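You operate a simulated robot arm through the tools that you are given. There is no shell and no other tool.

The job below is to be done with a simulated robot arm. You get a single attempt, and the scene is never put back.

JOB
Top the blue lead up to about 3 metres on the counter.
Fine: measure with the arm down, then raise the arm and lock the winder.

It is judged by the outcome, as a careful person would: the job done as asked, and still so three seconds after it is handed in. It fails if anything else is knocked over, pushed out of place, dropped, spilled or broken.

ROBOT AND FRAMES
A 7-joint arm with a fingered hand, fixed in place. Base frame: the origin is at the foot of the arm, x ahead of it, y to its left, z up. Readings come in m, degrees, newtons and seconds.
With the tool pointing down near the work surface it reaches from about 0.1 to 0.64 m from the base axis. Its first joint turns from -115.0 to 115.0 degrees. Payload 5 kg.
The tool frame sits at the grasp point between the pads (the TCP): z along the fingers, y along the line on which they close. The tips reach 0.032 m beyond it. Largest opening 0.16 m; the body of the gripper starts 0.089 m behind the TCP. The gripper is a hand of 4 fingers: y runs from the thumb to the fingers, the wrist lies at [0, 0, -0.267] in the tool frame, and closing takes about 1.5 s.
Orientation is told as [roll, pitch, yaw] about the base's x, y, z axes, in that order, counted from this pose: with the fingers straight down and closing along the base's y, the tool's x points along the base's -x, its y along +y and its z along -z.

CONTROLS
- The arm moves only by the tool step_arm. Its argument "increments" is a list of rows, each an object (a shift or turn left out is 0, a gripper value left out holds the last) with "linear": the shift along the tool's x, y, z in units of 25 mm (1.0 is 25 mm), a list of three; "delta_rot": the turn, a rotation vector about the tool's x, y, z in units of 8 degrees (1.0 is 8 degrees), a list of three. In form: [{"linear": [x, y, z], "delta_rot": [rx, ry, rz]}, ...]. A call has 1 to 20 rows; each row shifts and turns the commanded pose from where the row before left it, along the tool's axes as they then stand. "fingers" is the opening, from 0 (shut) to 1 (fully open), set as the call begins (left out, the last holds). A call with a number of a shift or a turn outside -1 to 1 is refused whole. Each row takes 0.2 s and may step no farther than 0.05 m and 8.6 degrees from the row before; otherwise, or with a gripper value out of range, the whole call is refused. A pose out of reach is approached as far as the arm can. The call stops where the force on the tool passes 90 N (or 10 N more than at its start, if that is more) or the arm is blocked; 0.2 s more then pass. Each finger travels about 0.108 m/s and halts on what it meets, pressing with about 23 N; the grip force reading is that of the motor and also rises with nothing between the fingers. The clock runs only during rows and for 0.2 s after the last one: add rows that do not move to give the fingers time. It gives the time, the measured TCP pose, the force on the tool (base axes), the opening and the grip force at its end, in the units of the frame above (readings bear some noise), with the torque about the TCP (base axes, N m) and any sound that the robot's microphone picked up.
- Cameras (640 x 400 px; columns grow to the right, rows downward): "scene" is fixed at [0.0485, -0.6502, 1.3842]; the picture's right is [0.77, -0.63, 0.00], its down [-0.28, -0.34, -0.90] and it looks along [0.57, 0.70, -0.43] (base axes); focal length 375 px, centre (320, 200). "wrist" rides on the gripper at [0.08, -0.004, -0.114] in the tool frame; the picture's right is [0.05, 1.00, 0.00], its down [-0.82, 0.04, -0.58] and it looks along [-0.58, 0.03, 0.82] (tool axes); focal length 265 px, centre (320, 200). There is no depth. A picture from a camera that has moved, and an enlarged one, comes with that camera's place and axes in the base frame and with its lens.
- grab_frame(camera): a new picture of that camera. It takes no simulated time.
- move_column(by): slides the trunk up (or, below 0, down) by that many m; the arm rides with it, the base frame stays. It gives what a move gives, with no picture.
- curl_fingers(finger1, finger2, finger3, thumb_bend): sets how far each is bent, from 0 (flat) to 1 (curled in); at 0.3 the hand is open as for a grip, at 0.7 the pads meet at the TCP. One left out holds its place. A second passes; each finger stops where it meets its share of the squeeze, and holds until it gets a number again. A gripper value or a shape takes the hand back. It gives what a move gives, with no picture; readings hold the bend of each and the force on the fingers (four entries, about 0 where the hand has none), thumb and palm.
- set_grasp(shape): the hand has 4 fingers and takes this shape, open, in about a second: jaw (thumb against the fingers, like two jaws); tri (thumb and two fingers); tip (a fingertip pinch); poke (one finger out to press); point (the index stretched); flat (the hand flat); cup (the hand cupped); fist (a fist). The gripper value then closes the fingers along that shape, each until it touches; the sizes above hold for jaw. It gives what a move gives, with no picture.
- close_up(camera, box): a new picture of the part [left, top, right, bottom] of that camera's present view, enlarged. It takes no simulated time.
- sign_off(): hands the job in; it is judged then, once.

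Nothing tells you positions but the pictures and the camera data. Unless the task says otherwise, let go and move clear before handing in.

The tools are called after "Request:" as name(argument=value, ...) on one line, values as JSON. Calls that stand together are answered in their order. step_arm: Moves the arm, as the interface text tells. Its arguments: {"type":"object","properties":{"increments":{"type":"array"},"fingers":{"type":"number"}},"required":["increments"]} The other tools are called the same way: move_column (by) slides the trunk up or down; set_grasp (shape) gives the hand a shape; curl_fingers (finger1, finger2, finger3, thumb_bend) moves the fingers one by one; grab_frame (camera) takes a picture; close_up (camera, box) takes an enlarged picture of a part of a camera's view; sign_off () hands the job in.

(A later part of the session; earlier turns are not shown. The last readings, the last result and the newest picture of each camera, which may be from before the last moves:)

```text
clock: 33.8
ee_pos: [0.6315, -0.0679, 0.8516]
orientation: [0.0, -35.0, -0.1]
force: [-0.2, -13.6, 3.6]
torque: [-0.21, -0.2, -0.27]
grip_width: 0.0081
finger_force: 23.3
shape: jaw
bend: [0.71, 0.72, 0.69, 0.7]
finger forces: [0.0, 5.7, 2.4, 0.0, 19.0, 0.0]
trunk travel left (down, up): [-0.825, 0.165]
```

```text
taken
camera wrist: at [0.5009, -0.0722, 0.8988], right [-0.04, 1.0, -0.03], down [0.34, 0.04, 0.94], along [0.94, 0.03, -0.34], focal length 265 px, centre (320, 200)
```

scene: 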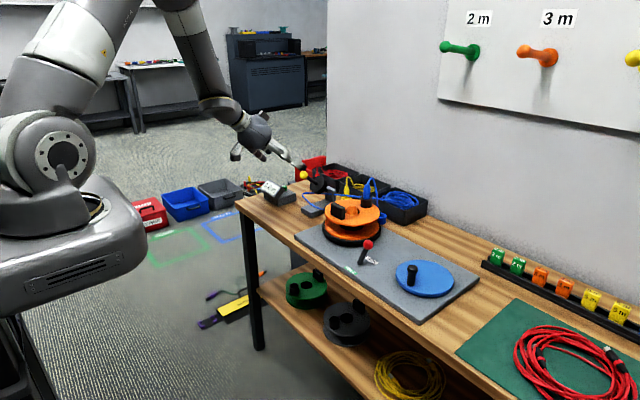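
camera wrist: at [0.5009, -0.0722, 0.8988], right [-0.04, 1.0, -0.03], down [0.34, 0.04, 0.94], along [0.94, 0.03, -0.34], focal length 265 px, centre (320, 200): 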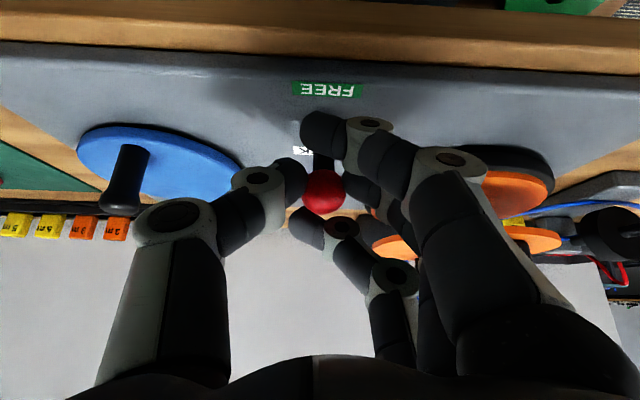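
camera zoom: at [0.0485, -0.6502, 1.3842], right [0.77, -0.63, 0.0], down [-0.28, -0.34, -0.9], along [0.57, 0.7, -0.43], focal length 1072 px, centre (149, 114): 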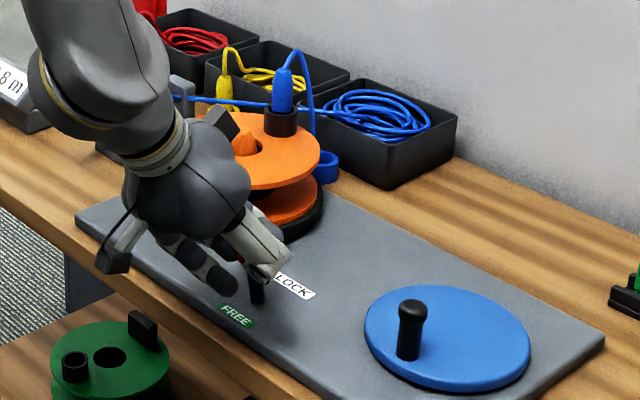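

No stop felt yet; I continue a bit further in single steps.

Request:
step_arm(increments=[{"linear": [0.268, 0, -0.067]}, {"linear": [0, 0, 0]}])

Request:
step_arm(increments=[{"linear": [0.18, 0, -0.02]}, {"linear": [0, 0, 0]}])

Request:
grab_frame(camera="wrist")

```text
clock: 34.4
ee_pos: [0.6257, -0.068, 0.8492]
orientation: [0.0, -35.1, -0.1]
force: [-0.2, -11.1, 6.1]
torque: [-0.15, -0.22, -0.16]
grip_width: 0.008
finger_force: 22.8
shape: jaw
bend: [0.71, 0.72, 0.7, 0.7]
finger forces: [0.0, 6.1, 5.8, 0.0, 18.4, 0.0]
trunk travel left (down, up): [-0.825, 0.165]
```

```text
clock: 35.0
ee_pos: [0.6219, -0.0676, 0.8477]
orientation: [-0.1, -35.0, -0.1]
force: [-1.4, -12.8, 5.6]
torque: [-0.17, -0.2, -0.23]
grip_width: 0.0083
finger_force: 23.0
shape: jaw
bend: [0.71, 0.73, 0.7, 0.7]
finger forces: [0.0, 5.9, 6.8, 0.1, 19.3, 0.0]
trunk travel left (down, up): [-0.825, 0.165]
```

```text
taken
camera wrist: at [0.4908, -0.0723, 0.8942], right [-0.04, 1.0, -0.03], down [0.34, 0.04, 0.94], along [0.94, 0.03, -0.34], focal length 265 px, centre (320, 200)
```

wrist: 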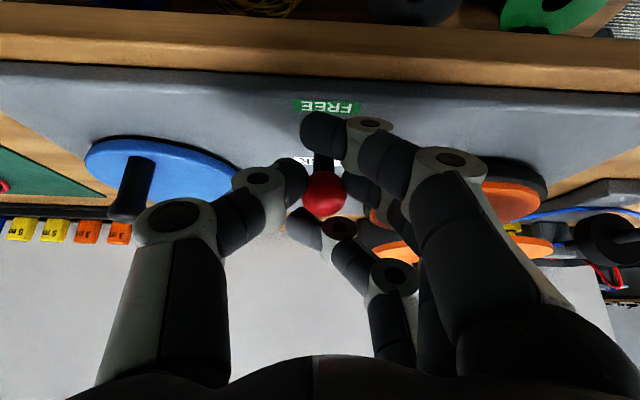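

Still moving with low force. Two more small steps to find the FREE stop.

Request:
step_arm(increments=[{"linear": [0.18, 0, 0.0]}, {"linear": [0, 0, 0]}])

Request:
step_arm(increments=[{"linear": [0.16, 0, 0.01]}, {"linear": [0, 0, 0]}])

Request:
grab_frame(camera="wrist")

Request:
close_up(camera="scene", box=[280, 160, 480, 300])

```text
clock: 35.6
ee_pos: [0.6178, -0.0674, 0.8448]
orientation: [-0.2, -35.0, -0.2]
force: [-3.0, -16.0, 10.6]
torque: [-0.18, -0.29, -0.26]
grip_width: 0.0082
finger_force: 22.8
shape: jaw
bend: [0.71, 0.73, 0.7, 0.7]
finger forces: [0.0, 5.8, 9.2, 0.0, 21.5, 0.1]
trunk travel left (down, up): [-0.825, 0.165]
```

```text
clock: 36.2
ee_pos: [0.6162, -0.0675, 0.8425]
orientation: [0.0, -35.2, 0.0]
force: [-0.1, -18.4, 13.0]
torque: [-0.3, -0.35, -0.3]
grip_width: 0.0086
finger_force: 23.3
shape: jaw
bend: [0.71, 0.73, 0.7, 0.7]
finger forces: [0.0, 5.4, 12.9, 0.0, 23.3, 0.0]
trunk travel left (down, up): [-0.825, 0.165]
```

```text
taken
camera wrist: at [0.4844, -0.0719, 0.8895], right [-0.04, 1.0, -0.03], down [0.33, 0.04, 0.94], along [0.94, 0.03, -0.34], focal length 265 px, centre (320, 200)
```

wrist: 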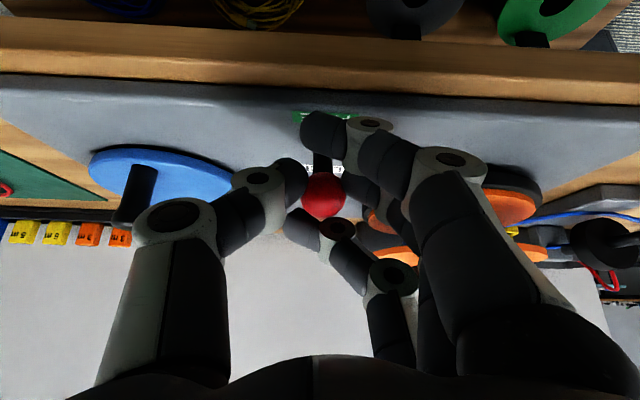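

```text
2.86 times, centred on (380, 230) of scene
camera zoom: at [0.0485, -0.6502, 1.3842], right [0.77, -0.63, 0.0], down [-0.28, -0.34, -0.9], along [0.57, 0.7, -0.43], focal length 1072 px, centre (149, 114)
```

zoom: 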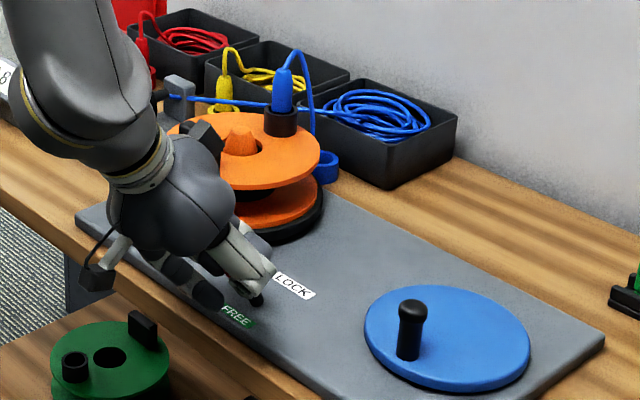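

The force is rising now, so the lever should be at its FREE end. I open the fingers and back off along the tool axis to look.

Request:
step_arm(increments=[{"linear": [0, 0, 0]}, {"linear": [0, 0, -0.15]}, {"linear": [0, 0, -0.3]}, {"linear": [0, 0, -0.6]}, {"linear": [0, 0, -0.8]}, {"linear": [0, 0, -0.8]}, {"linear": [0, 0, -0.8]}, {"linear": [0, 0, -0.8]}, {"linear": [0, 0, 0]}], fingers=0.6)

Request:
grab_frame(camera="wrist")

Request:
close_up(camera="scene", box=[280, 160, 480, 300])

```text
clock: 38.2
ee_pos: [0.5529, -0.0661, 0.9279]
orientation: [0.0, -35.1, 0.0]
force: [0.2, 0.2, 0.3]
torque: [0.02, -0.03, 0.02]
grip_width: 0.0958
finger_force: 0.1
shape: jaw
bend: [0.71, 0.71, 0.71, 0.69]
finger forces: [0.0, 0.1, 0.0, 0.1, 0.1, 0.0]
trunk travel left (down, up): [-0.825, 0.165]
```

```text
taken
camera wrist: at [0.4224, -0.0708, 0.9743], right [-0.04, 1.0, -0.03], down [0.34, 0.04, 0.94], along [0.94, 0.03, -0.34], focal length 265 px, centre (320, 200)
```

wrist: 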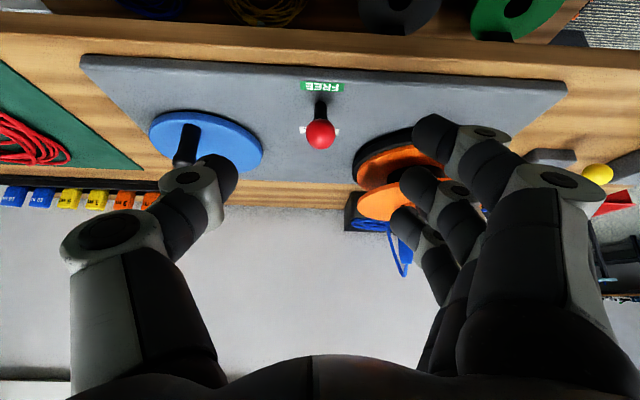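

```text
2.86 times, centred on (380, 230) of scene
camera zoom: at [0.0485, -0.6502, 1.3842], right [0.77, -0.63, 0.0], down [-0.28, -0.34, -0.9], along [0.57, 0.7, -0.43], focal length 1072 px, centre (149, 114)
```

zoom: 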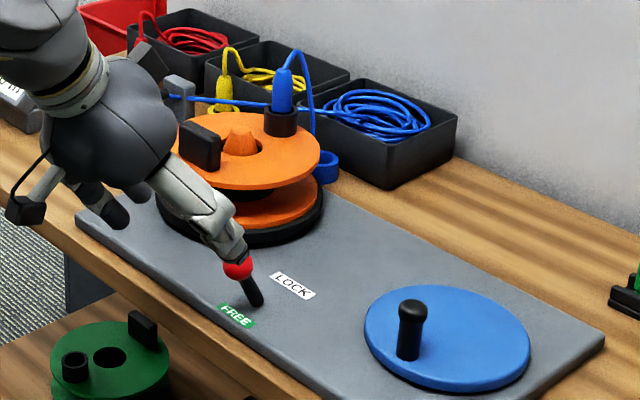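

The lever now leans fully to FREE and stays there. Next I move over to the crank, staying above the lever knob, for a closer look at the disc and handle.

Request:
step_arm(increments=[{"linear": [-0.5, 0, -0.7]}, {"linear": [-0.5, 0, -0.7]}, {"linear": [-0.25, -0.987, 0.18]}, {"linear": [-0.25, -0.987, 0.18]}, {"linear": [-0.25, -0.987, 0.18]}, {"linear": [-0.25, -0.987, 0.18]}, {"linear": [-0.25, -0.987, 0.18]}, {"linear": [-0.25, -0.987, 0.18]}, {"linear": [0, 0, 0]}])

Request:
grab_frame(camera="wrist")

Request:
close_up(camera="scene", box=[360, 220, 500, 320])

```text
clock: 40.2
ee_pos: [0.6027, -0.2147, 0.9707]
orientation: [-0.1, -35.0, 0.0]
force: [0.7, -0.5, 0.7]
torque: [-0.05, 0.0, -0.01]
grip_width: 0.0958
finger_force: 0.1
shape: jaw
bend: [0.71, 0.71, 0.71, 0.69]
finger forces: [0.0, 0.1, 0.0, 0.1, 0.0, 0.1]
trunk travel left (down, up): [-0.825, 0.165]
```

```text
taken
camera wrist: at [0.4713, -0.2189, 1.0174], right [-0.04, 1.0, -0.03], down [0.34, 0.04, 0.94], along [0.94, 0.03, -0.34], focal length 265 px, centre (320, 200)
```

wrist: 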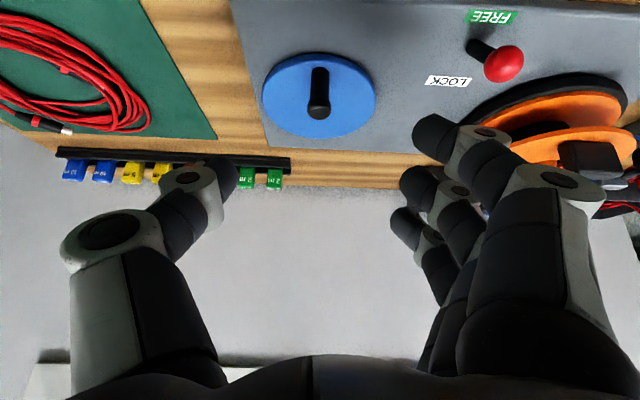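

```text
4.00 times, centred on (430, 270) of scene
camera zoom: at [0.0485, -0.6502, 1.3842], right [0.77, -0.63, 0.0], down [-0.28, -0.34, -0.9], along [0.57, 0.7, -0.43], focal length 1500 px, centre (-120, -80)
```

zoom: 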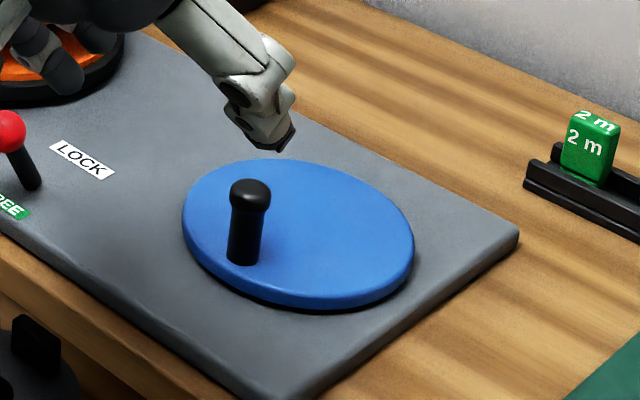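

Request:
close_up(camera="wrist", box=[240, 30, 400, 150])

```text
3.33 times, centred on (320, 90) of wrist
camera zoom: at [0.4713, -0.2189, 1.0174], right [-0.04, 1.0, -0.03], down [0.34, 0.04, 0.94], along [0.94, 0.03, -0.34], focal length 885 px, centre (320, 567)
```

zoom: 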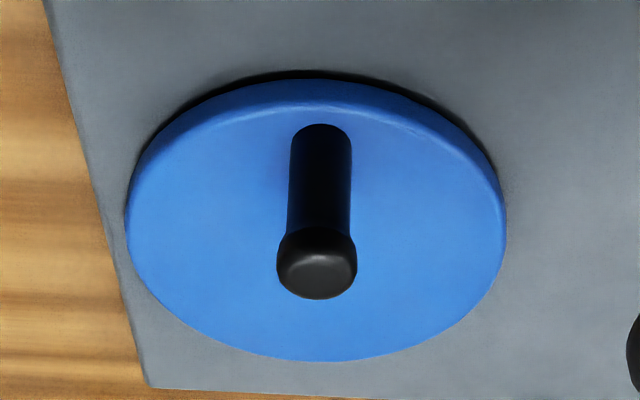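

The disc centre is about (0.748, -0.216) with its top at z ≈ 0.792; the handle stands at (0.697, -0.216), radius about 51 mm, top at about 0.845. I tilt to 45° and test the reach over the far side of the circle at a safe height.

Request:
step_arm(increments=[{"delta_rot": [0, -0.625, 0]}, {"delta_rot": [0, -0.625, 0]}, {"linear": [-0.6475, 0, 0.6475]}, {"linear": [-0.6475, 0, 0.6475]}, {"linear": [-0.6475, 0, 0.6475]}, {"linear": [-0.6475, 0, 0.6475]}, {"linear": [-0.6475, 0, 0.6475]}, {"linear": [-0.6475, 0, 0.6475]}, {"linear": [-0.6475, 0, 0.6475]}, {"linear": [-0.6475, 0, 0.6475]}, {"linear": [0, 0, 0]}])

Request:
grab_frame(camera="scene")

```text
clock: 42.6
ee_pos: [0.7849, -0.2131, 0.9738]
orientation: [0.0, -45.0, 0.0]
force: [0.2, -0.5, -0.4]
torque: [-0.01, 0.0, 0.0]
grip_width: 0.0958
finger_force: 0.0
shape: jaw
bend: [0.71, 0.71, 0.71, 0.69]
finger forces: [0.0, 0.0, 0.1, 0.1, 0.0, 0.0]
trunk travel left (down, up): [-0.825, 0.165]
```

```text
taken
```

scene: 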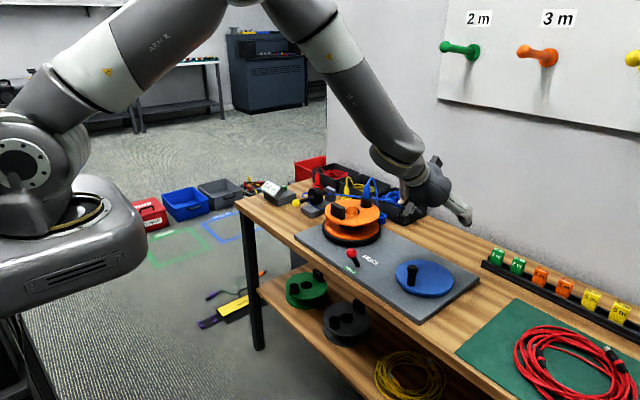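

Reach is comfortable at the far side. I return to a standoff behind and above the handle.

Request:
step_arm(increments=[{"linear": [0.803, -0.015, -0.363]}, {"linear": [0.803, -0.015, -0.363]}, {"linear": [0.803, -0.015, -0.363]}, {"linear": [0.803, -0.015, -0.363]}, {"linear": [0.803, -0.015, -0.363]}, {"linear": [0.803, -0.015, -0.363]}, {"linear": [0.803, -0.015, -0.363]}, {"linear": [0.803, -0.015, -0.363]}, {"linear": [0, 0, 0]}])

Request:
grab_frame(camera="wrist")

```text
clock: 44.6
ee_pos: [0.6178, -0.2186, 0.909]
orientation: [0.0, -45.1, 0.0]
force: [-0.3, -0.8, 1.0]
torque: [0.01, -0.01, 0.01]
grip_width: 0.0957
finger_force: 0.1
shape: jaw
bend: [0.71, 0.71, 0.71, 0.69]
finger forces: [0.1, 0.0, 0.0, 0.0, 0.1, 0.0]
trunk travel left (down, up): [-0.825, 0.165]
```

```text
taken
camera wrist: at [0.4816, -0.2235, 0.9319], right [-0.04, 1.0, -0.04], down [0.17, 0.04, 0.98], along [0.99, 0.03, -0.17], focal length 265 px, centre (320, 200)
```

wrist: 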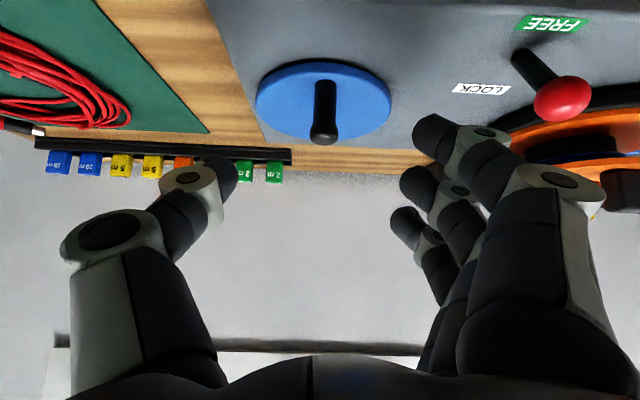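

The handle is straight ahead between thumb and fingers. I advance onto it.

Request:
step_arm(increments=[{"linear": [-0.026, 0.016, 0.716]}, {"linear": [-0.026, 0.016, 0.716]}, {"linear": [-0.026, 0.016, 0.716]}, {"linear": [-0.026, 0.016, 0.716]}, {"linear": [-0.026, 0.016, 0.716]}, {"linear": [0, 0, 0]}])

Request:
grab_frame(camera="wrist")

Request:
close_up(camera="scene", box=[340, 200, 500, 320])

```text
clock: 46.0
ee_pos: [0.6855, -0.2167, 0.848]
orientation: [0.0, -45.1, -0.1]
force: [-0.8, 0.4, 0.2]
torque: [0.01, 0.0, 0.05]
grip_width: 0.0959
finger_force: 0.1
shape: jaw
bend: [0.71, 0.71, 0.71, 0.69]
finger forces: [0.0, 0.0, 0.1, 0.1, 0.1, 0.0]
trunk travel left (down, up): [-0.825, 0.165]
```

```text
taken
camera wrist: at [0.5479, -0.2214, 0.8714], right [-0.04, 1.0, -0.04], down [0.17, 0.04, 0.98], along [0.99, 0.03, -0.17], focal length 265 px, centre (320, 200)
```

wrist: 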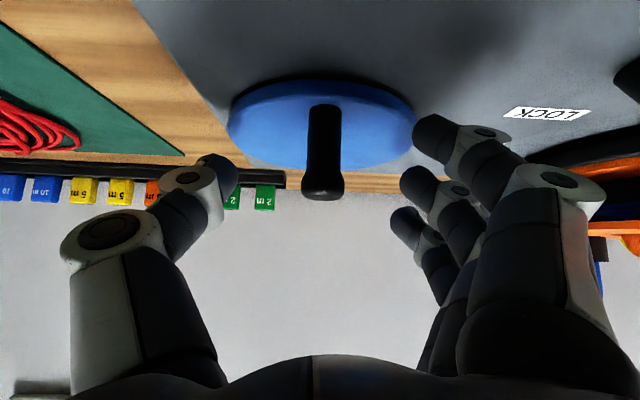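

```text
3.33 times, centred on (420, 260) of scene
camera zoom: at [0.0485, -0.6502, 1.3842], right [0.77, -0.63, 0.0], down [-0.28, -0.34, -0.9], along [0.57, 0.7, -0.43], focal length 1250 px, centre (-13, 0)
```

zoom: 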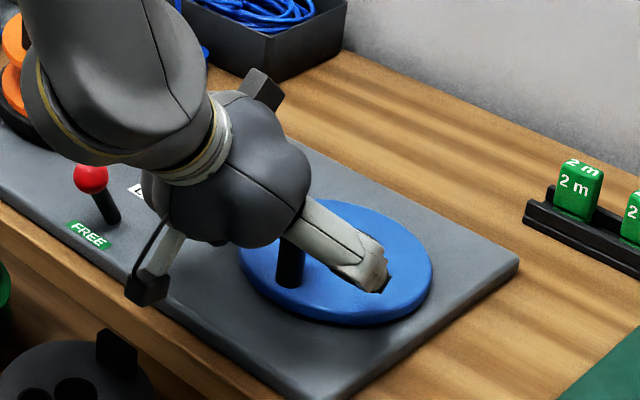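

Fingers one and two and the thumb are level with the handle's shaft and knob. I close on it.

Request:
step_arm(increments=[{"linear": [0, 0, 0]}, {"linear": [0, 0, 0]}, {"linear": [0, 0, 0]}, {"linear": [0, 0, 0]}, {"linear": [0, 0, 0]}, {"linear": [0, 0, 0]}], fingers=0)

Request:
grab_frame(camera="wrist")

Request:
close_up(camera="scene", box=[240, 150, 480, 310])

```text
clock: 47.4
ee_pos: [0.6848, -0.2191, 0.8494]
orientation: [0.1, -45.0, -0.1]
force: [0.7, -0.8, 0.5]
torque: [0.34, 0.17, 0.02]
grip_width: 0.0086
finger_force: 22.7
shape: jaw
bend: [0.7, 0.72, 0.69, 0.7]
finger forces: [11.5, 7.5, 0.0, 0.0, 19.8, 0.1]
trunk travel left (down, up): [-0.825, 0.165]
```

```text
taken
camera wrist: at [0.5478, -0.2218, 0.8714], right [-0.04, 1.0, -0.04], down [0.17, 0.04, 0.98], along [0.99, 0.03, -0.17], focal length 265 px, centre (320, 200)
```

wrist: 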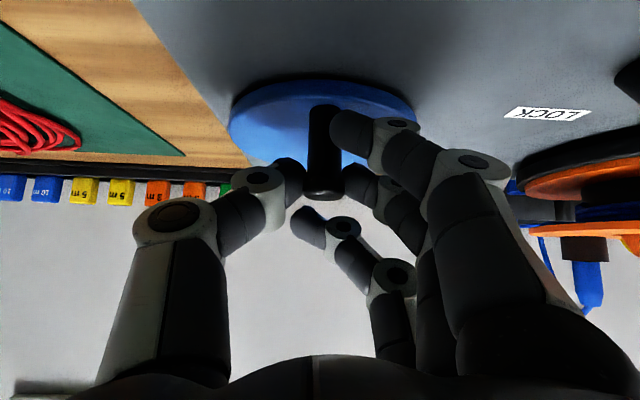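

```text
2.50 times, centred on (360, 230) of scene
camera zoom: at [0.0485, -0.6502, 1.3842], right [0.77, -0.63, 0.0], down [-0.28, -0.34, -0.9], along [0.57, 0.7, -0.43], focal length 938 px, centre (220, 125)
```

zoom: 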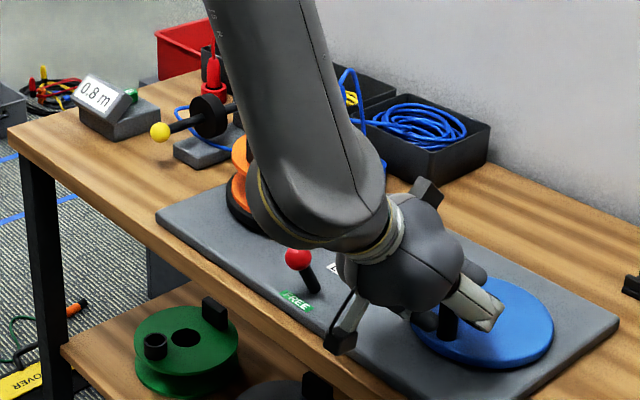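

The handle is firmly held and the counter shows 0.8 m. I try turning counter-clockwise (seen from above), which should draw cable onto the near side of the reel; 45° first.

Request:
step_arm(increments=[{"linear": [-0.0491, -0.528, 0.0491]}, {"linear": [-0.1441, -0.4921, 0.1441]}, {"linear": [-0.2292, -0.4226, 0.2292]}, {"linear": [0, 0, 0]}])

Request:
grab_frame(camera="wrist")

Request:
close_up(camera="scene", box=[240, 150, 480, 310])

```text
clock: 48.4
ee_pos: [0.7029, -0.2562, 0.849]
orientation: [-0.2, -45.2, -0.2]
force: [13.8, -5.2, -7.8]
torque: [0.21, -0.05, -0.05]
grip_width: 0.0058
finger_force: 22.7
shape: jaw
bend: [0.69, 0.72, 0.69, 0.7]
finger forces: [8.4, 7.4, 0.1, 0.1, 21.0, 0.1]
trunk travel left (down, up): [-0.825, 0.165]
```

```text
taken
camera wrist: at [0.5667, -0.2597, 0.8716], right [-0.03, 1.0, -0.04], down [0.17, 0.04, 0.99], along [0.99, 0.03, -0.17], focal length 265 px, centre (320, 200)
```

wrist: 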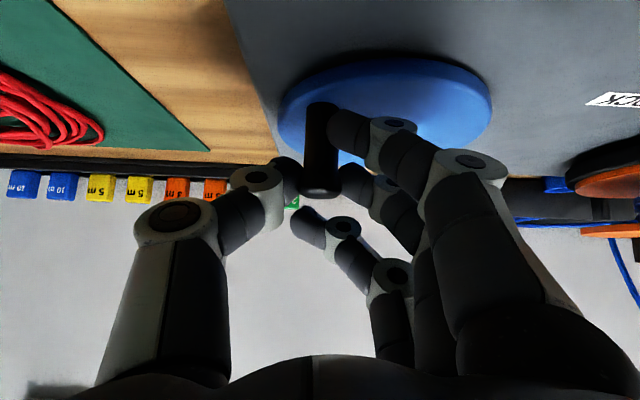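

```text
2.50 times, centred on (360, 230) of scene
camera zoom: at [0.0485, -0.6502, 1.3842], right [0.77, -0.63, 0.0], down [-0.28, -0.34, -0.9], along [0.57, 0.7, -0.43], focal length 938 px, centre (220, 125)
```

zoom: 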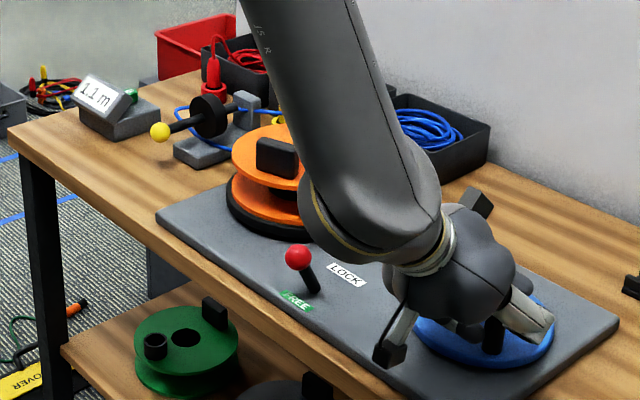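

It counts up: 1.1 m after only 45°, so about 0.3 m per 45° and the direction is right. I continue another 45° and check the rate.

Request:
step_arm(increments=[{"linear": [-0.2988, -0.3242, 0.2988]}, {"linear": [-0.3479, -0.2038, 0.3479]}, {"linear": [-0.3733, -0.0695, 0.3733]}, {"linear": [0, 0, 0]}])

Request:
grab_frame(camera="wrist")

Request:
close_up(camera="scene", box=[240, 150, 480, 310])

```text
clock: 49.4
ee_pos: [0.7322, -0.2695, 0.8478]
orientation: [0.0, -44.9, -0.3]
force: [-7.6, 0.2, -3.1]
torque: [0.51, 0.39, -0.19]
grip_width: 0.0071
finger_force: 23.1
shape: jaw
bend: [0.71, 0.72, 0.69, 0.7]
finger forces: [15.8, 6.0, 0.0, 0.0, 19.7, 0.0]
trunk travel left (down, up): [-0.825, 0.165]
```

```text
taken
camera wrist: at [0.5954, -0.2725, 0.8703], right [-0.03, 1.0, -0.04], down [0.17, 0.04, 0.98], along [0.98, 0.03, -0.17], focal length 265 px, centre (320, 200)
```

wrist: 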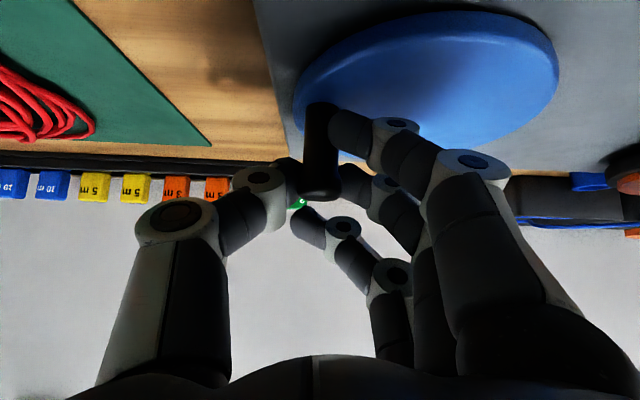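

```text
2.50 times, centred on (360, 230) of scene
camera zoom: at [0.0485, -0.6502, 1.3842], right [0.77, -0.63, 0.0], down [-0.28, -0.34, -0.9], along [0.57, 0.7, -0.43], focal length 938 px, centre (220, 125)
```

zoom: 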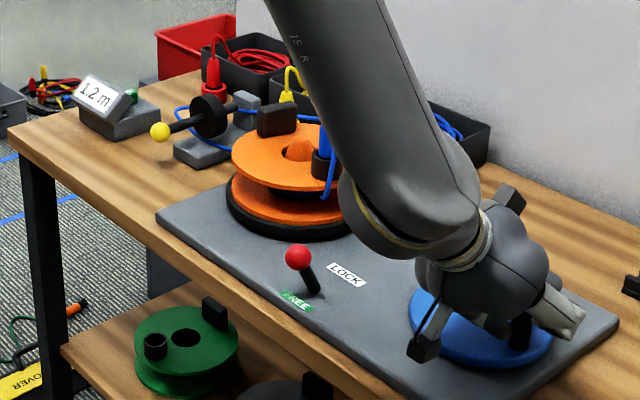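

Request:
close_up(camera="scene", box=[260, 170, 300, 205])

```text
11.43 times, centred on (280, 188) of scene
camera zoom: at [0.0485, -0.6502, 1.3842], right [0.77, -0.63, 0.0], down [-0.28, -0.34, -0.9], along [0.57, 0.7, -0.43], focal length 4286 px, centre (777, 343)
```

zoom: 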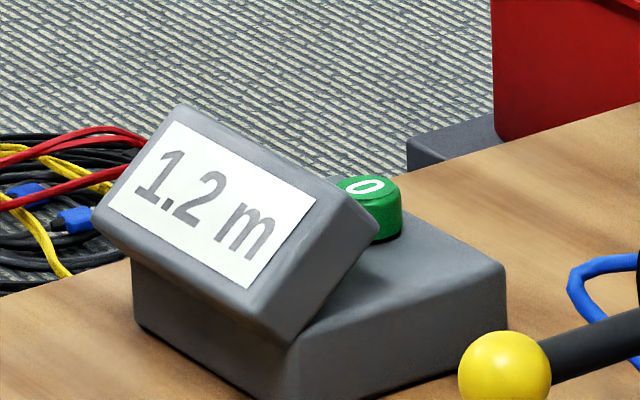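

The counter reads 1.2 m after 90° and the grip is steady. I carry on through the next quarter turn.

Request:
step_arm(increments=[{"linear": [-0.3733, 0.0695, 0.3733]}, {"linear": [-0.3479, 0.2038, 0.3479]}, {"linear": [-0.2988, 0.3242, 0.2988]}, {"linear": [-0.2292, 0.4226, 0.2292]}, {"linear": [-0.1441, 0.4921, 0.1441]}, {"linear": [-0.0491, 0.528, 0.0491]}, {"linear": [0, 0, 0]}])

Request:
grab_frame(camera="wrist")

Request:
close_up(camera="scene", box=[240, 150, 480, 310])

Request:
close_up(camera="scene", box=[260, 170, 300, 205])

```text
clock: 51.0
ee_pos: [0.7983, -0.2186, 0.8511]
orientation: [-0.2, -45.8, 0.7]
force: [68.1, -36.5, -0.8]
torque: [-0.27, -0.8, 2.3]
grip_width: 0.0095
finger_force: 23.1
shape: jaw
bend: [0.72, 0.74, 0.69, 0.66]
finger forces: [0.0, 0.0, 0.0, 0.0, 66.6, 0.0]
trunk travel left (down, up): [-0.825, 0.165]
```

```text
taken
camera wrist: at [0.6613, -0.2227, 0.872], right [-0.04, 1.0, -0.04], down [0.15, 0.05, 0.99], along [0.99, 0.04, -0.16], focal length 265 px, centre (320, 200)
```

wrist: 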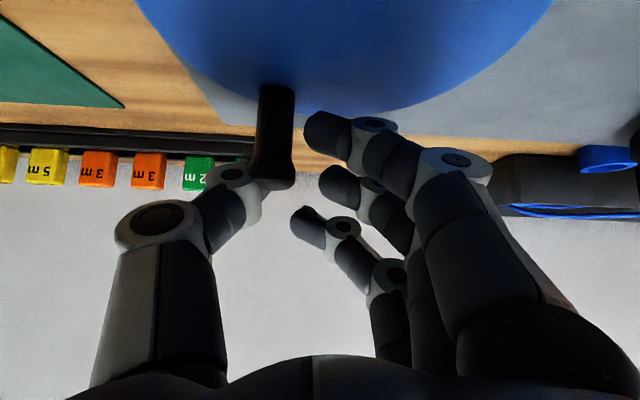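

```text
2.50 times, centred on (360, 230) of scene
camera zoom: at [0.0485, -0.6502, 1.3842], right [0.77, -0.63, 0.0], down [-0.28, -0.34, -0.9], along [0.57, 0.7, -0.43], focal length 938 px, centre (220, 125)
```

zoom: 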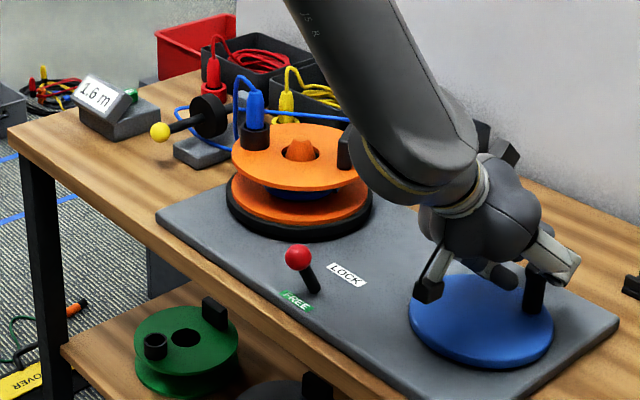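

```text
11.43 times, centred on (280, 188) of scene
camera zoom: at [0.0485, -0.6502, 1.3842], right [0.77, -0.63, 0.0], down [-0.28, -0.34, -0.9], along [0.57, 0.7, -0.43], focal length 4286 px, centre (777, 343)
```

zoom: 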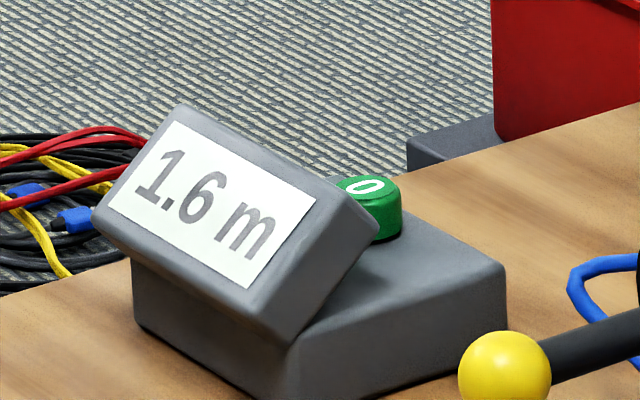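

The counter is at 1.6 m, but my circle was a little too small, so the handle has slipped about 30° behind and is pressing on the thumb. The fit gives a centre near (0.753, -0.216) and radius about 55 mm. I'll relax the load, open, and re-centre on the handle at about (0.803, -0.243).

Request:
step_arm(increments=[{"linear": [-0.2, -0.2, 0.2]}, {"linear": [0, -0.25, 0]}, {"linear": [0, -0.3, 0]}, {"linear": [0, -0.3, 0]}, {"linear": [0, 0, 0]}, {"linear": [0, 0, 0]}], fingers=0.6)

Request:
grab_frame(camera="wrist")

Request:
close_up(camera="scene", box=[240, 150, 480, 310])

Request:
close_up(camera="scene", box=[260, 170, 300, 205])

```text
clock: 52.4
ee_pos: [0.7929, -0.2422, 0.8477]
orientation: [0.0, -45.1, -0.1]
force: [0.3, 1.0, 0.3]
torque: [0.02, -0.03, -0.01]
grip_width: 0.0958
finger_force: 0.0
shape: jaw
bend: [0.71, 0.71, 0.71, 0.69]
finger forces: [0.0, 0.0, 0.1, 0.1, 0.0, 0.0]
trunk travel left (down, up): [-0.825, 0.165]
```

```text
taken
camera wrist: at [0.6569, -0.2474, 0.8708], right [-0.04, 1.0, -0.04], down [0.17, 0.04, 0.98], along [0.98, 0.03, -0.17], focal length 265 px, centre (320, 200)
```

wrist: 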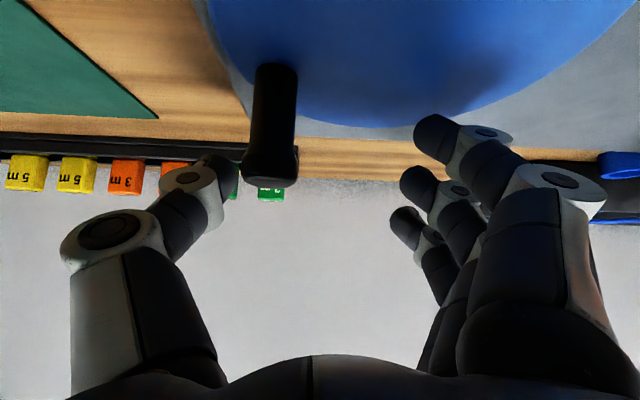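

```text
2.50 times, centred on (360, 230) of scene
camera zoom: at [0.0485, -0.6502, 1.3842], right [0.77, -0.63, 0.0], down [-0.28, -0.34, -0.9], along [0.57, 0.7, -0.43], focal length 938 px, centre (220, 125)
```

zoom: 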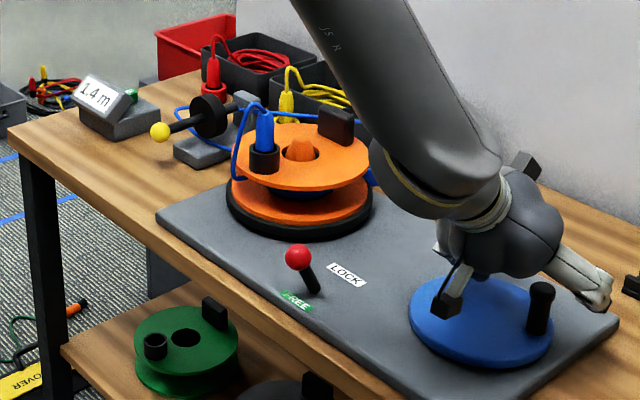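

```text
11.43 times, centred on (280, 188) of scene
camera zoom: at [0.0485, -0.6502, 1.3842], right [0.77, -0.63, 0.0], down [-0.28, -0.34, -0.9], along [0.57, 0.7, -0.43], focal length 4286 px, centre (777, 343)
```

zoom: 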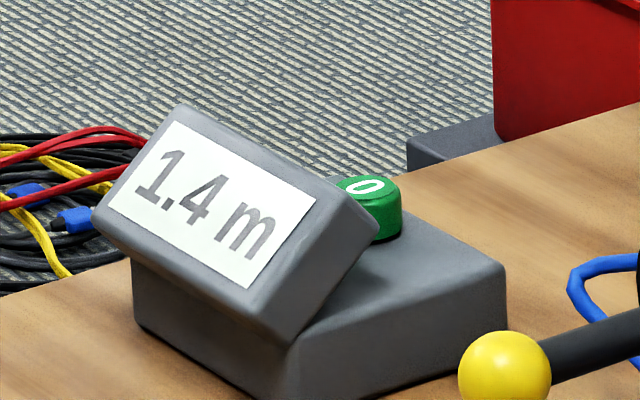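

The handle backed up a little as the thumb opened, and the counter now reads 1.4 m with the handle at about (0.780, -0.264). That gives about 0.005 m per degree. I re-centre on it and close again.

Request:
step_arm(increments=[{"linear": [0.25, -0.3, -0.25]}, {"linear": [0.25, -0.3, -0.25]}, {"linear": [0.24, -0.29, -0.24]}, {"linear": [0, 0, 0]}])

Request:
grab_frame(camera="wrist")

```text
clock: 53.4
ee_pos: [0.7684, -0.2646, 0.849]
orientation: [0.0, -45.0, -0.1]
force: [1.2, -0.1, -0.3]
torque: [-0.01, -0.01, -0.02]
grip_width: 0.0961
finger_force: 0.1
shape: jaw
bend: [0.71, 0.71, 0.71, 0.69]
finger forces: [0.0, 0.0, 0.0, 0.1, 0.0, 0.0]
trunk travel left (down, up): [-0.825, 0.165]
```

```text
taken
camera wrist: at [0.631, -0.2687, 0.8726], right [-0.04, 1.0, -0.04], down [0.17, 0.04, 0.98], along [0.99, 0.03, -0.17], focal length 265 px, centre (320, 200)
```

wrist: 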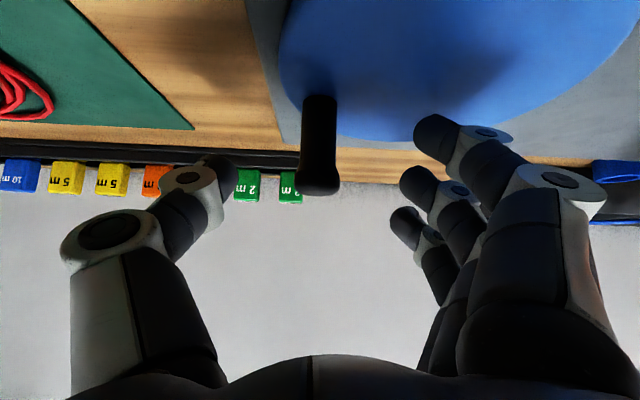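

The handle is centred again. A small back-off, then I close on it.

Request:
step_arm(increments=[{"linear": [0.18, 0, -0.18]}, {"linear": [0, 0, 0]}, {"linear": [0, 0, 0]}, {"linear": [0, 0, 0]}, {"linear": [0, 0, 0]}, {"linear": [0, 0, 0]}, {"linear": [0, 0, 0]}], fingers=0)

Request:
grab_frame(camera="wrist")

Request:
close_up(camera="scene", box=[260, 170, 300, 205])

```text
clock: 55.0
ee_pos: [0.7623, -0.2657, 0.8491]
orientation: [0.1, -45.0, 0.0]
force: [0.1, -2.6, -1.2]
torque: [0.24, 0.15, 0.02]
grip_width: 0.0099
finger_force: 22.8
shape: jaw
bend: [0.69, 0.71, 0.68, 0.7]
finger forces: [10.6, 7.4, 0.1, 0.1, 20.3, 0.0]
trunk travel left (down, up): [-0.825, 0.165]
```

```text
taken
camera wrist: at [0.625, -0.2692, 0.8722], right [-0.04, 1.0, -0.04], down [0.17, 0.04, 0.98], along [0.98, 0.03, -0.17], focal length 265 px, centre (320, 200)
```

wrist: 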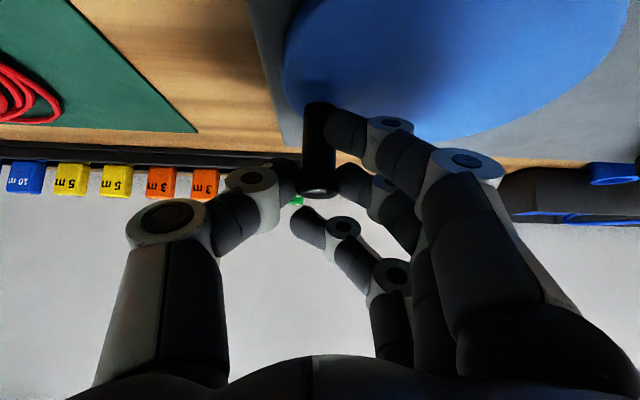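

```text
11.43 times, centred on (280, 188) of scene
camera zoom: at [0.0485, -0.6502, 1.3842], right [0.77, -0.63, 0.0], down [-0.28, -0.34, -0.9], along [0.57, 0.7, -0.43], focal length 4286 px, centre (777, 343)
```

zoom: 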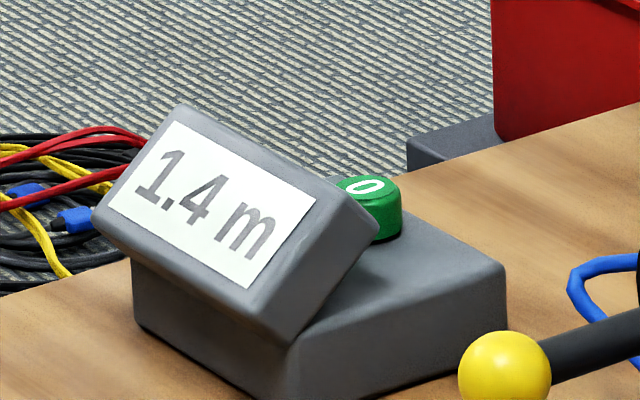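

Gripped with balanced finger forces, counter at 1.4 m. I turn on slower now, 8° per step with the corrected circle, checking the force after four steps.

Request:
step_arm(increments=[{"linear": [-0.1905, 0.147, 0.1905]}, {"linear": [-0.1743, 0.183, 0.1743]}, {"linear": [-0.1546, 0.2156, 0.1546]}, {"linear": [-0.1319, 0.2439, 0.1319]}, {"linear": [0, 0, 0]}])

Request:
grab_frame(camera="wrist")

Request:
close_up(camera="scene", box=[260, 170, 300, 205])

```text
clock: 56.2
ee_pos: [0.7859, -0.2457, 0.8499]
orientation: [0.0, -45.0, -0.1]
force: [8.6, -11.9, -0.3]
torque: [0.02, 0.06, 0.17]
grip_width: 0.0085
finger_force: 22.9
shape: jaw
bend: [0.7, 0.72, 0.68, 0.7]
finger forces: [11.9, 4.2, 0.0, 0.1, 26.8, 0.1]
trunk travel left (down, up): [-0.825, 0.165]
```

```text
taken
camera wrist: at [0.6482, -0.2503, 0.8722], right [-0.04, 1.0, -0.04], down [0.17, 0.04, 0.98], along [0.99, 0.03, -0.17], focal length 265 px, centre (320, 200)
```

wrist: 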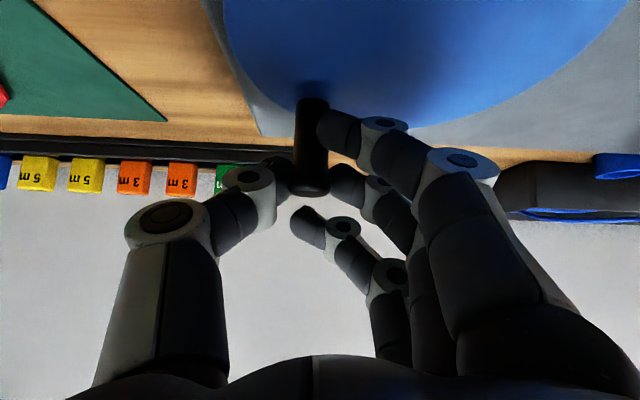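

```text
11.43 times, centred on (280, 188) of scene
camera zoom: at [0.0485, -0.6502, 1.3842], right [0.77, -0.63, 0.0], down [-0.28, -0.34, -0.9], along [0.57, 0.7, -0.43], focal length 4286 px, centre (777, 343)
```

zoom: 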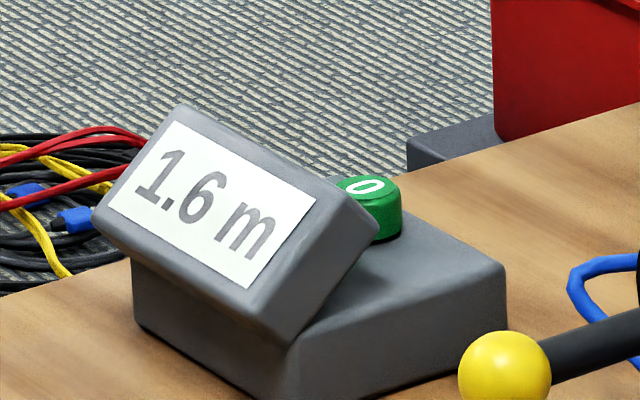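

1.6 m now, with light forces but a small outward pull, so I add a slight outward correction and continue to the far side.

Request:
step_arm(increments=[{"linear": [-0.1188, 0.2577, 0.1188]}, {"linear": [-0.0923, 0.2785, 0.0923]}, {"linear": [-0.0641, 0.294, 0.0641]}, {"linear": [-0.0346, 0.3036, 0.0346]}, {"linear": [0, 0, 0]}])

Request:
grab_frame(camera="wrist")

Request:
close_up(camera="scene", box=[260, 170, 300, 205])

```text
clock: 57.4
ee_pos: [0.8004, -0.2164, 0.8508]
orientation: [-0.1, -45.3, 0.0]
force: [40.7, -9.3, 4.5]
torque: [-0.03, -0.43, 0.69]
grip_width: 0.0069
finger_force: 22.7
shape: jaw
bend: [0.71, 0.73, 0.68, 0.7]
finger forces: [10.1, 3.0, 0.1, 0.0, 39.5, 0.0]
trunk travel left (down, up): [-0.825, 0.165]
```

```text
taken
camera wrist: at [0.6631, -0.2212, 0.8728], right [-0.04, 1.0, -0.04], down [0.16, 0.04, 0.99], along [0.99, 0.03, -0.16], focal length 265 px, centre (320, 200)
```

wrist: 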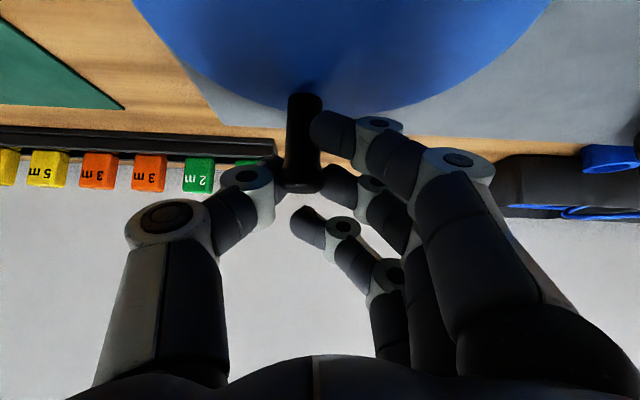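

```text
11.43 times, centred on (280, 188) of scene
camera zoom: at [0.0485, -0.6502, 1.3842], right [0.77, -0.63, 0.0], down [-0.28, -0.34, -0.9], along [0.57, 0.7, -0.43], focal length 4286 px, centre (777, 343)
```

zoom: 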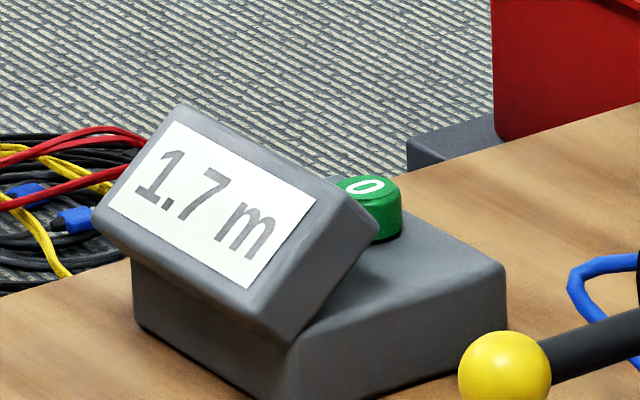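

1.7 m. The handle is nesting against the thumb with some radial load, so I ease outward 3 mm while continuing round; the thumb is well placed to push it in this part of the turn.

Request:
step_arm(increments=[{"linear": [-0.0185, 0.3067, 0.0185]}, {"linear": [0.0117, 0.3018, -0.0117]}, {"linear": [0.0409, 0.291, -0.0409]}, {"linear": [0.0972, 0.2745, -0.0972]}, {"linear": [0, 0, 0]}])

Request:
grab_frame(camera="wrist")

Request:
close_up(camera="scene", box=[240, 150, 480, 310])

```text
clock: 58.6
ee_pos: [0.7949, -0.1885, 0.8531]
orientation: [0.1, -45.4, -0.4]
force: [32.1, 8.6, 13.9]
torque: [0.71, -0.14, -0.06]
grip_width: 0.0052
finger_force: 23.3
shape: jaw
bend: [0.71, 0.7, 0.68, 0.7]
finger forces: [18.7, 15.6, 0.0, 0.0, 17.9, 0.0]
trunk travel left (down, up): [-0.825, 0.165]
```

```text
taken
camera wrist: at [0.6578, -0.1919, 0.8752], right [-0.03, 1.0, -0.04], down [0.16, 0.04, 0.99], along [0.99, 0.02, -0.16], focal length 265 px, centre (320, 200)
```

wrist: 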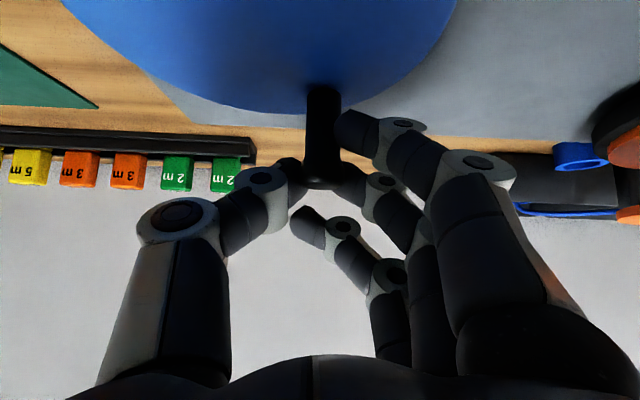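

```text
2.50 times, centred on (360, 230) of scene
camera zoom: at [0.0485, -0.6502, 1.3842], right [0.77, -0.63, 0.0], down [-0.28, -0.34, -0.9], along [0.57, 0.7, -0.43], focal length 938 px, centre (220, 125)
```

zoom: 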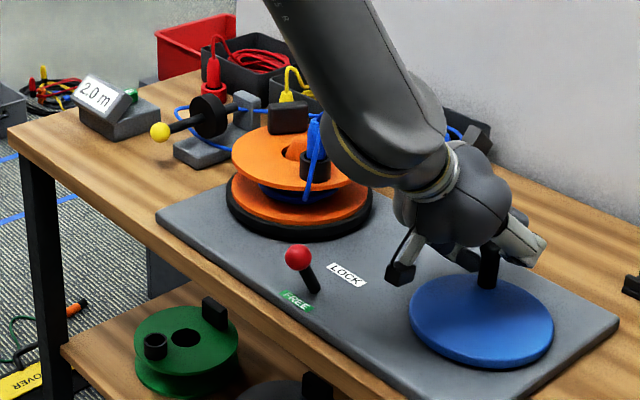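

Request:
close_up(camera="scene", box=[260, 170, 300, 205])

```text
11.43 times, centred on (280, 188) of scene
camera zoom: at [0.0485, -0.6502, 1.3842], right [0.77, -0.63, 0.0], down [-0.28, -0.34, -0.9], along [0.57, 0.7, -0.43], focal length 4286 px, centre (777, 343)
```

zoom: 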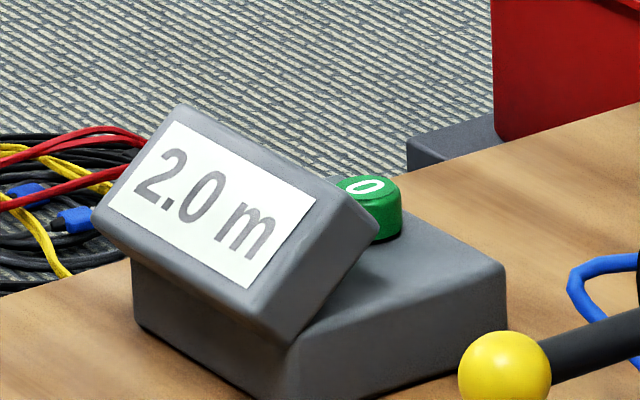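

2.0 m, about 1.0 m (roughly 190°) to go. The pull is still slightly outward, so I keep easing outward as I continue.

Request:
step_arm(increments=[{"linear": [0.095, 0.2727, -0.095]}, {"linear": [0.1186, 0.246, -0.1186]}, {"linear": [0.1465, 0.215, -0.1465]}, {"linear": [0.1852, 0.18, -0.1852]}, {"linear": [0, 0, 0]}])

Request:
grab_frame(camera="wrist")

Request:
close_up(camera="scene", box=[240, 150, 480, 310])

```text
clock: 59.8
ee_pos: [0.7744, -0.1634, 0.8517]
orientation: [0.0, -45.2, 0.0]
force: [16.6, 6.0, 20.9]
torque: [0.19, 0.14, 0.62]
grip_width: 0.0091
finger_force: 22.6
shape: jaw
bend: [0.72, 0.72, 0.68, 0.7]
finger forces: [31.6, 4.7, 0.0, 0.0, 38.8, 0.0]
trunk travel left (down, up): [-0.825, 0.165]
```

```text
taken
camera wrist: at [0.636, -0.167, 0.8735], right [-0.04, 1.0, -0.04], down [0.16, 0.04, 0.99], along [0.99, 0.03, -0.17], focal length 265 px, centre (320, 200)
```

wrist: 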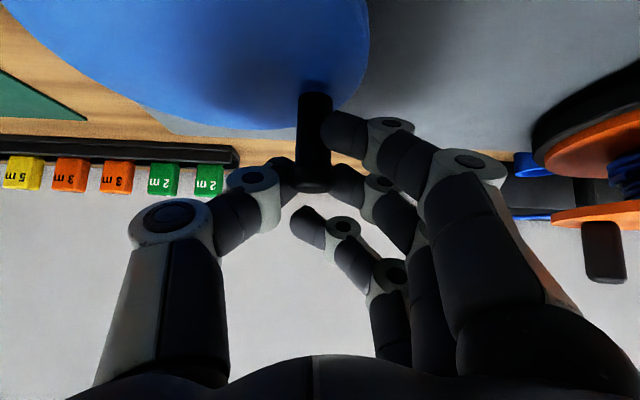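

```text
2.50 times, centred on (360, 230) of scene
camera zoom: at [0.0485, -0.6502, 1.3842], right [0.77, -0.63, 0.0], down [-0.28, -0.34, -0.9], along [0.57, 0.7, -0.43], focal length 938 px, centre (220, 125)
```

zoom: 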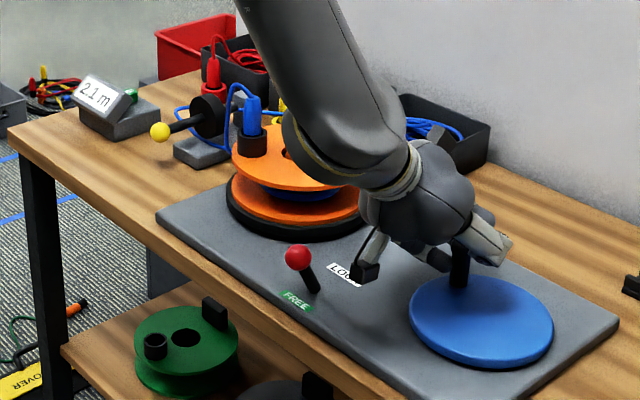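

2.1 m, forces falling. I continue with the next 32°, lifting 2 mm to relieve the upward push.

Request:
step_arm(increments=[{"linear": [0.171, 0.142, -0.227]}, {"linear": [0.181, 0.1, -0.237]}, {"linear": [0.2153, 0.0395, -0.2153]}, {"linear": [0.217, -0.0032, -0.217]}, {"linear": [0, 0, 0]}])

Request:
grab_frame(camera="wrist")

Request:
close_up(camera="scene", box=[240, 150, 480, 310])

```text
clock: 61.0
ee_pos: [0.7411, -0.1563, 0.8482]
orientation: [0.1, -44.8, -0.1]
force: [4.5, 1.3, -2.0]
torque: [0.21, 0.4, 0.45]
grip_width: 0.0076
finger_force: 23.2
shape: jaw
bend: [0.71, 0.72, 0.68, 0.7]
finger forces: [23.5, 6.3, 0.1, 0.1, 24.1, 0.0]
trunk travel left (down, up): [-0.825, 0.165]
```

```text
taken
camera wrist: at [0.604, -0.1615, 0.8719], right [-0.04, 1.0, -0.04], down [0.17, 0.04, 0.98], along [0.98, 0.03, -0.17], focal length 265 px, centre (320, 200)
```

wrist: 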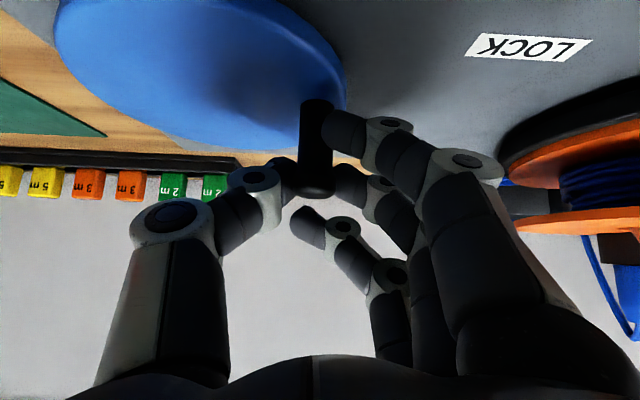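

```text
2.50 times, centred on (360, 230) of scene
camera zoom: at [0.0485, -0.6502, 1.3842], right [0.77, -0.63, 0.0], down [-0.28, -0.34, -0.9], along [0.57, 0.7, -0.43], focal length 938 px, centre (220, 125)
```

zoom: 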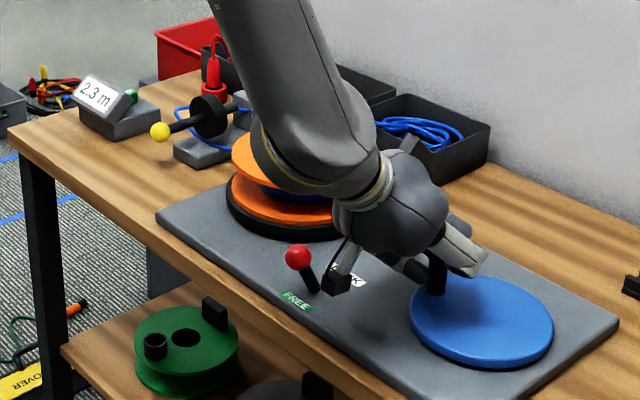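

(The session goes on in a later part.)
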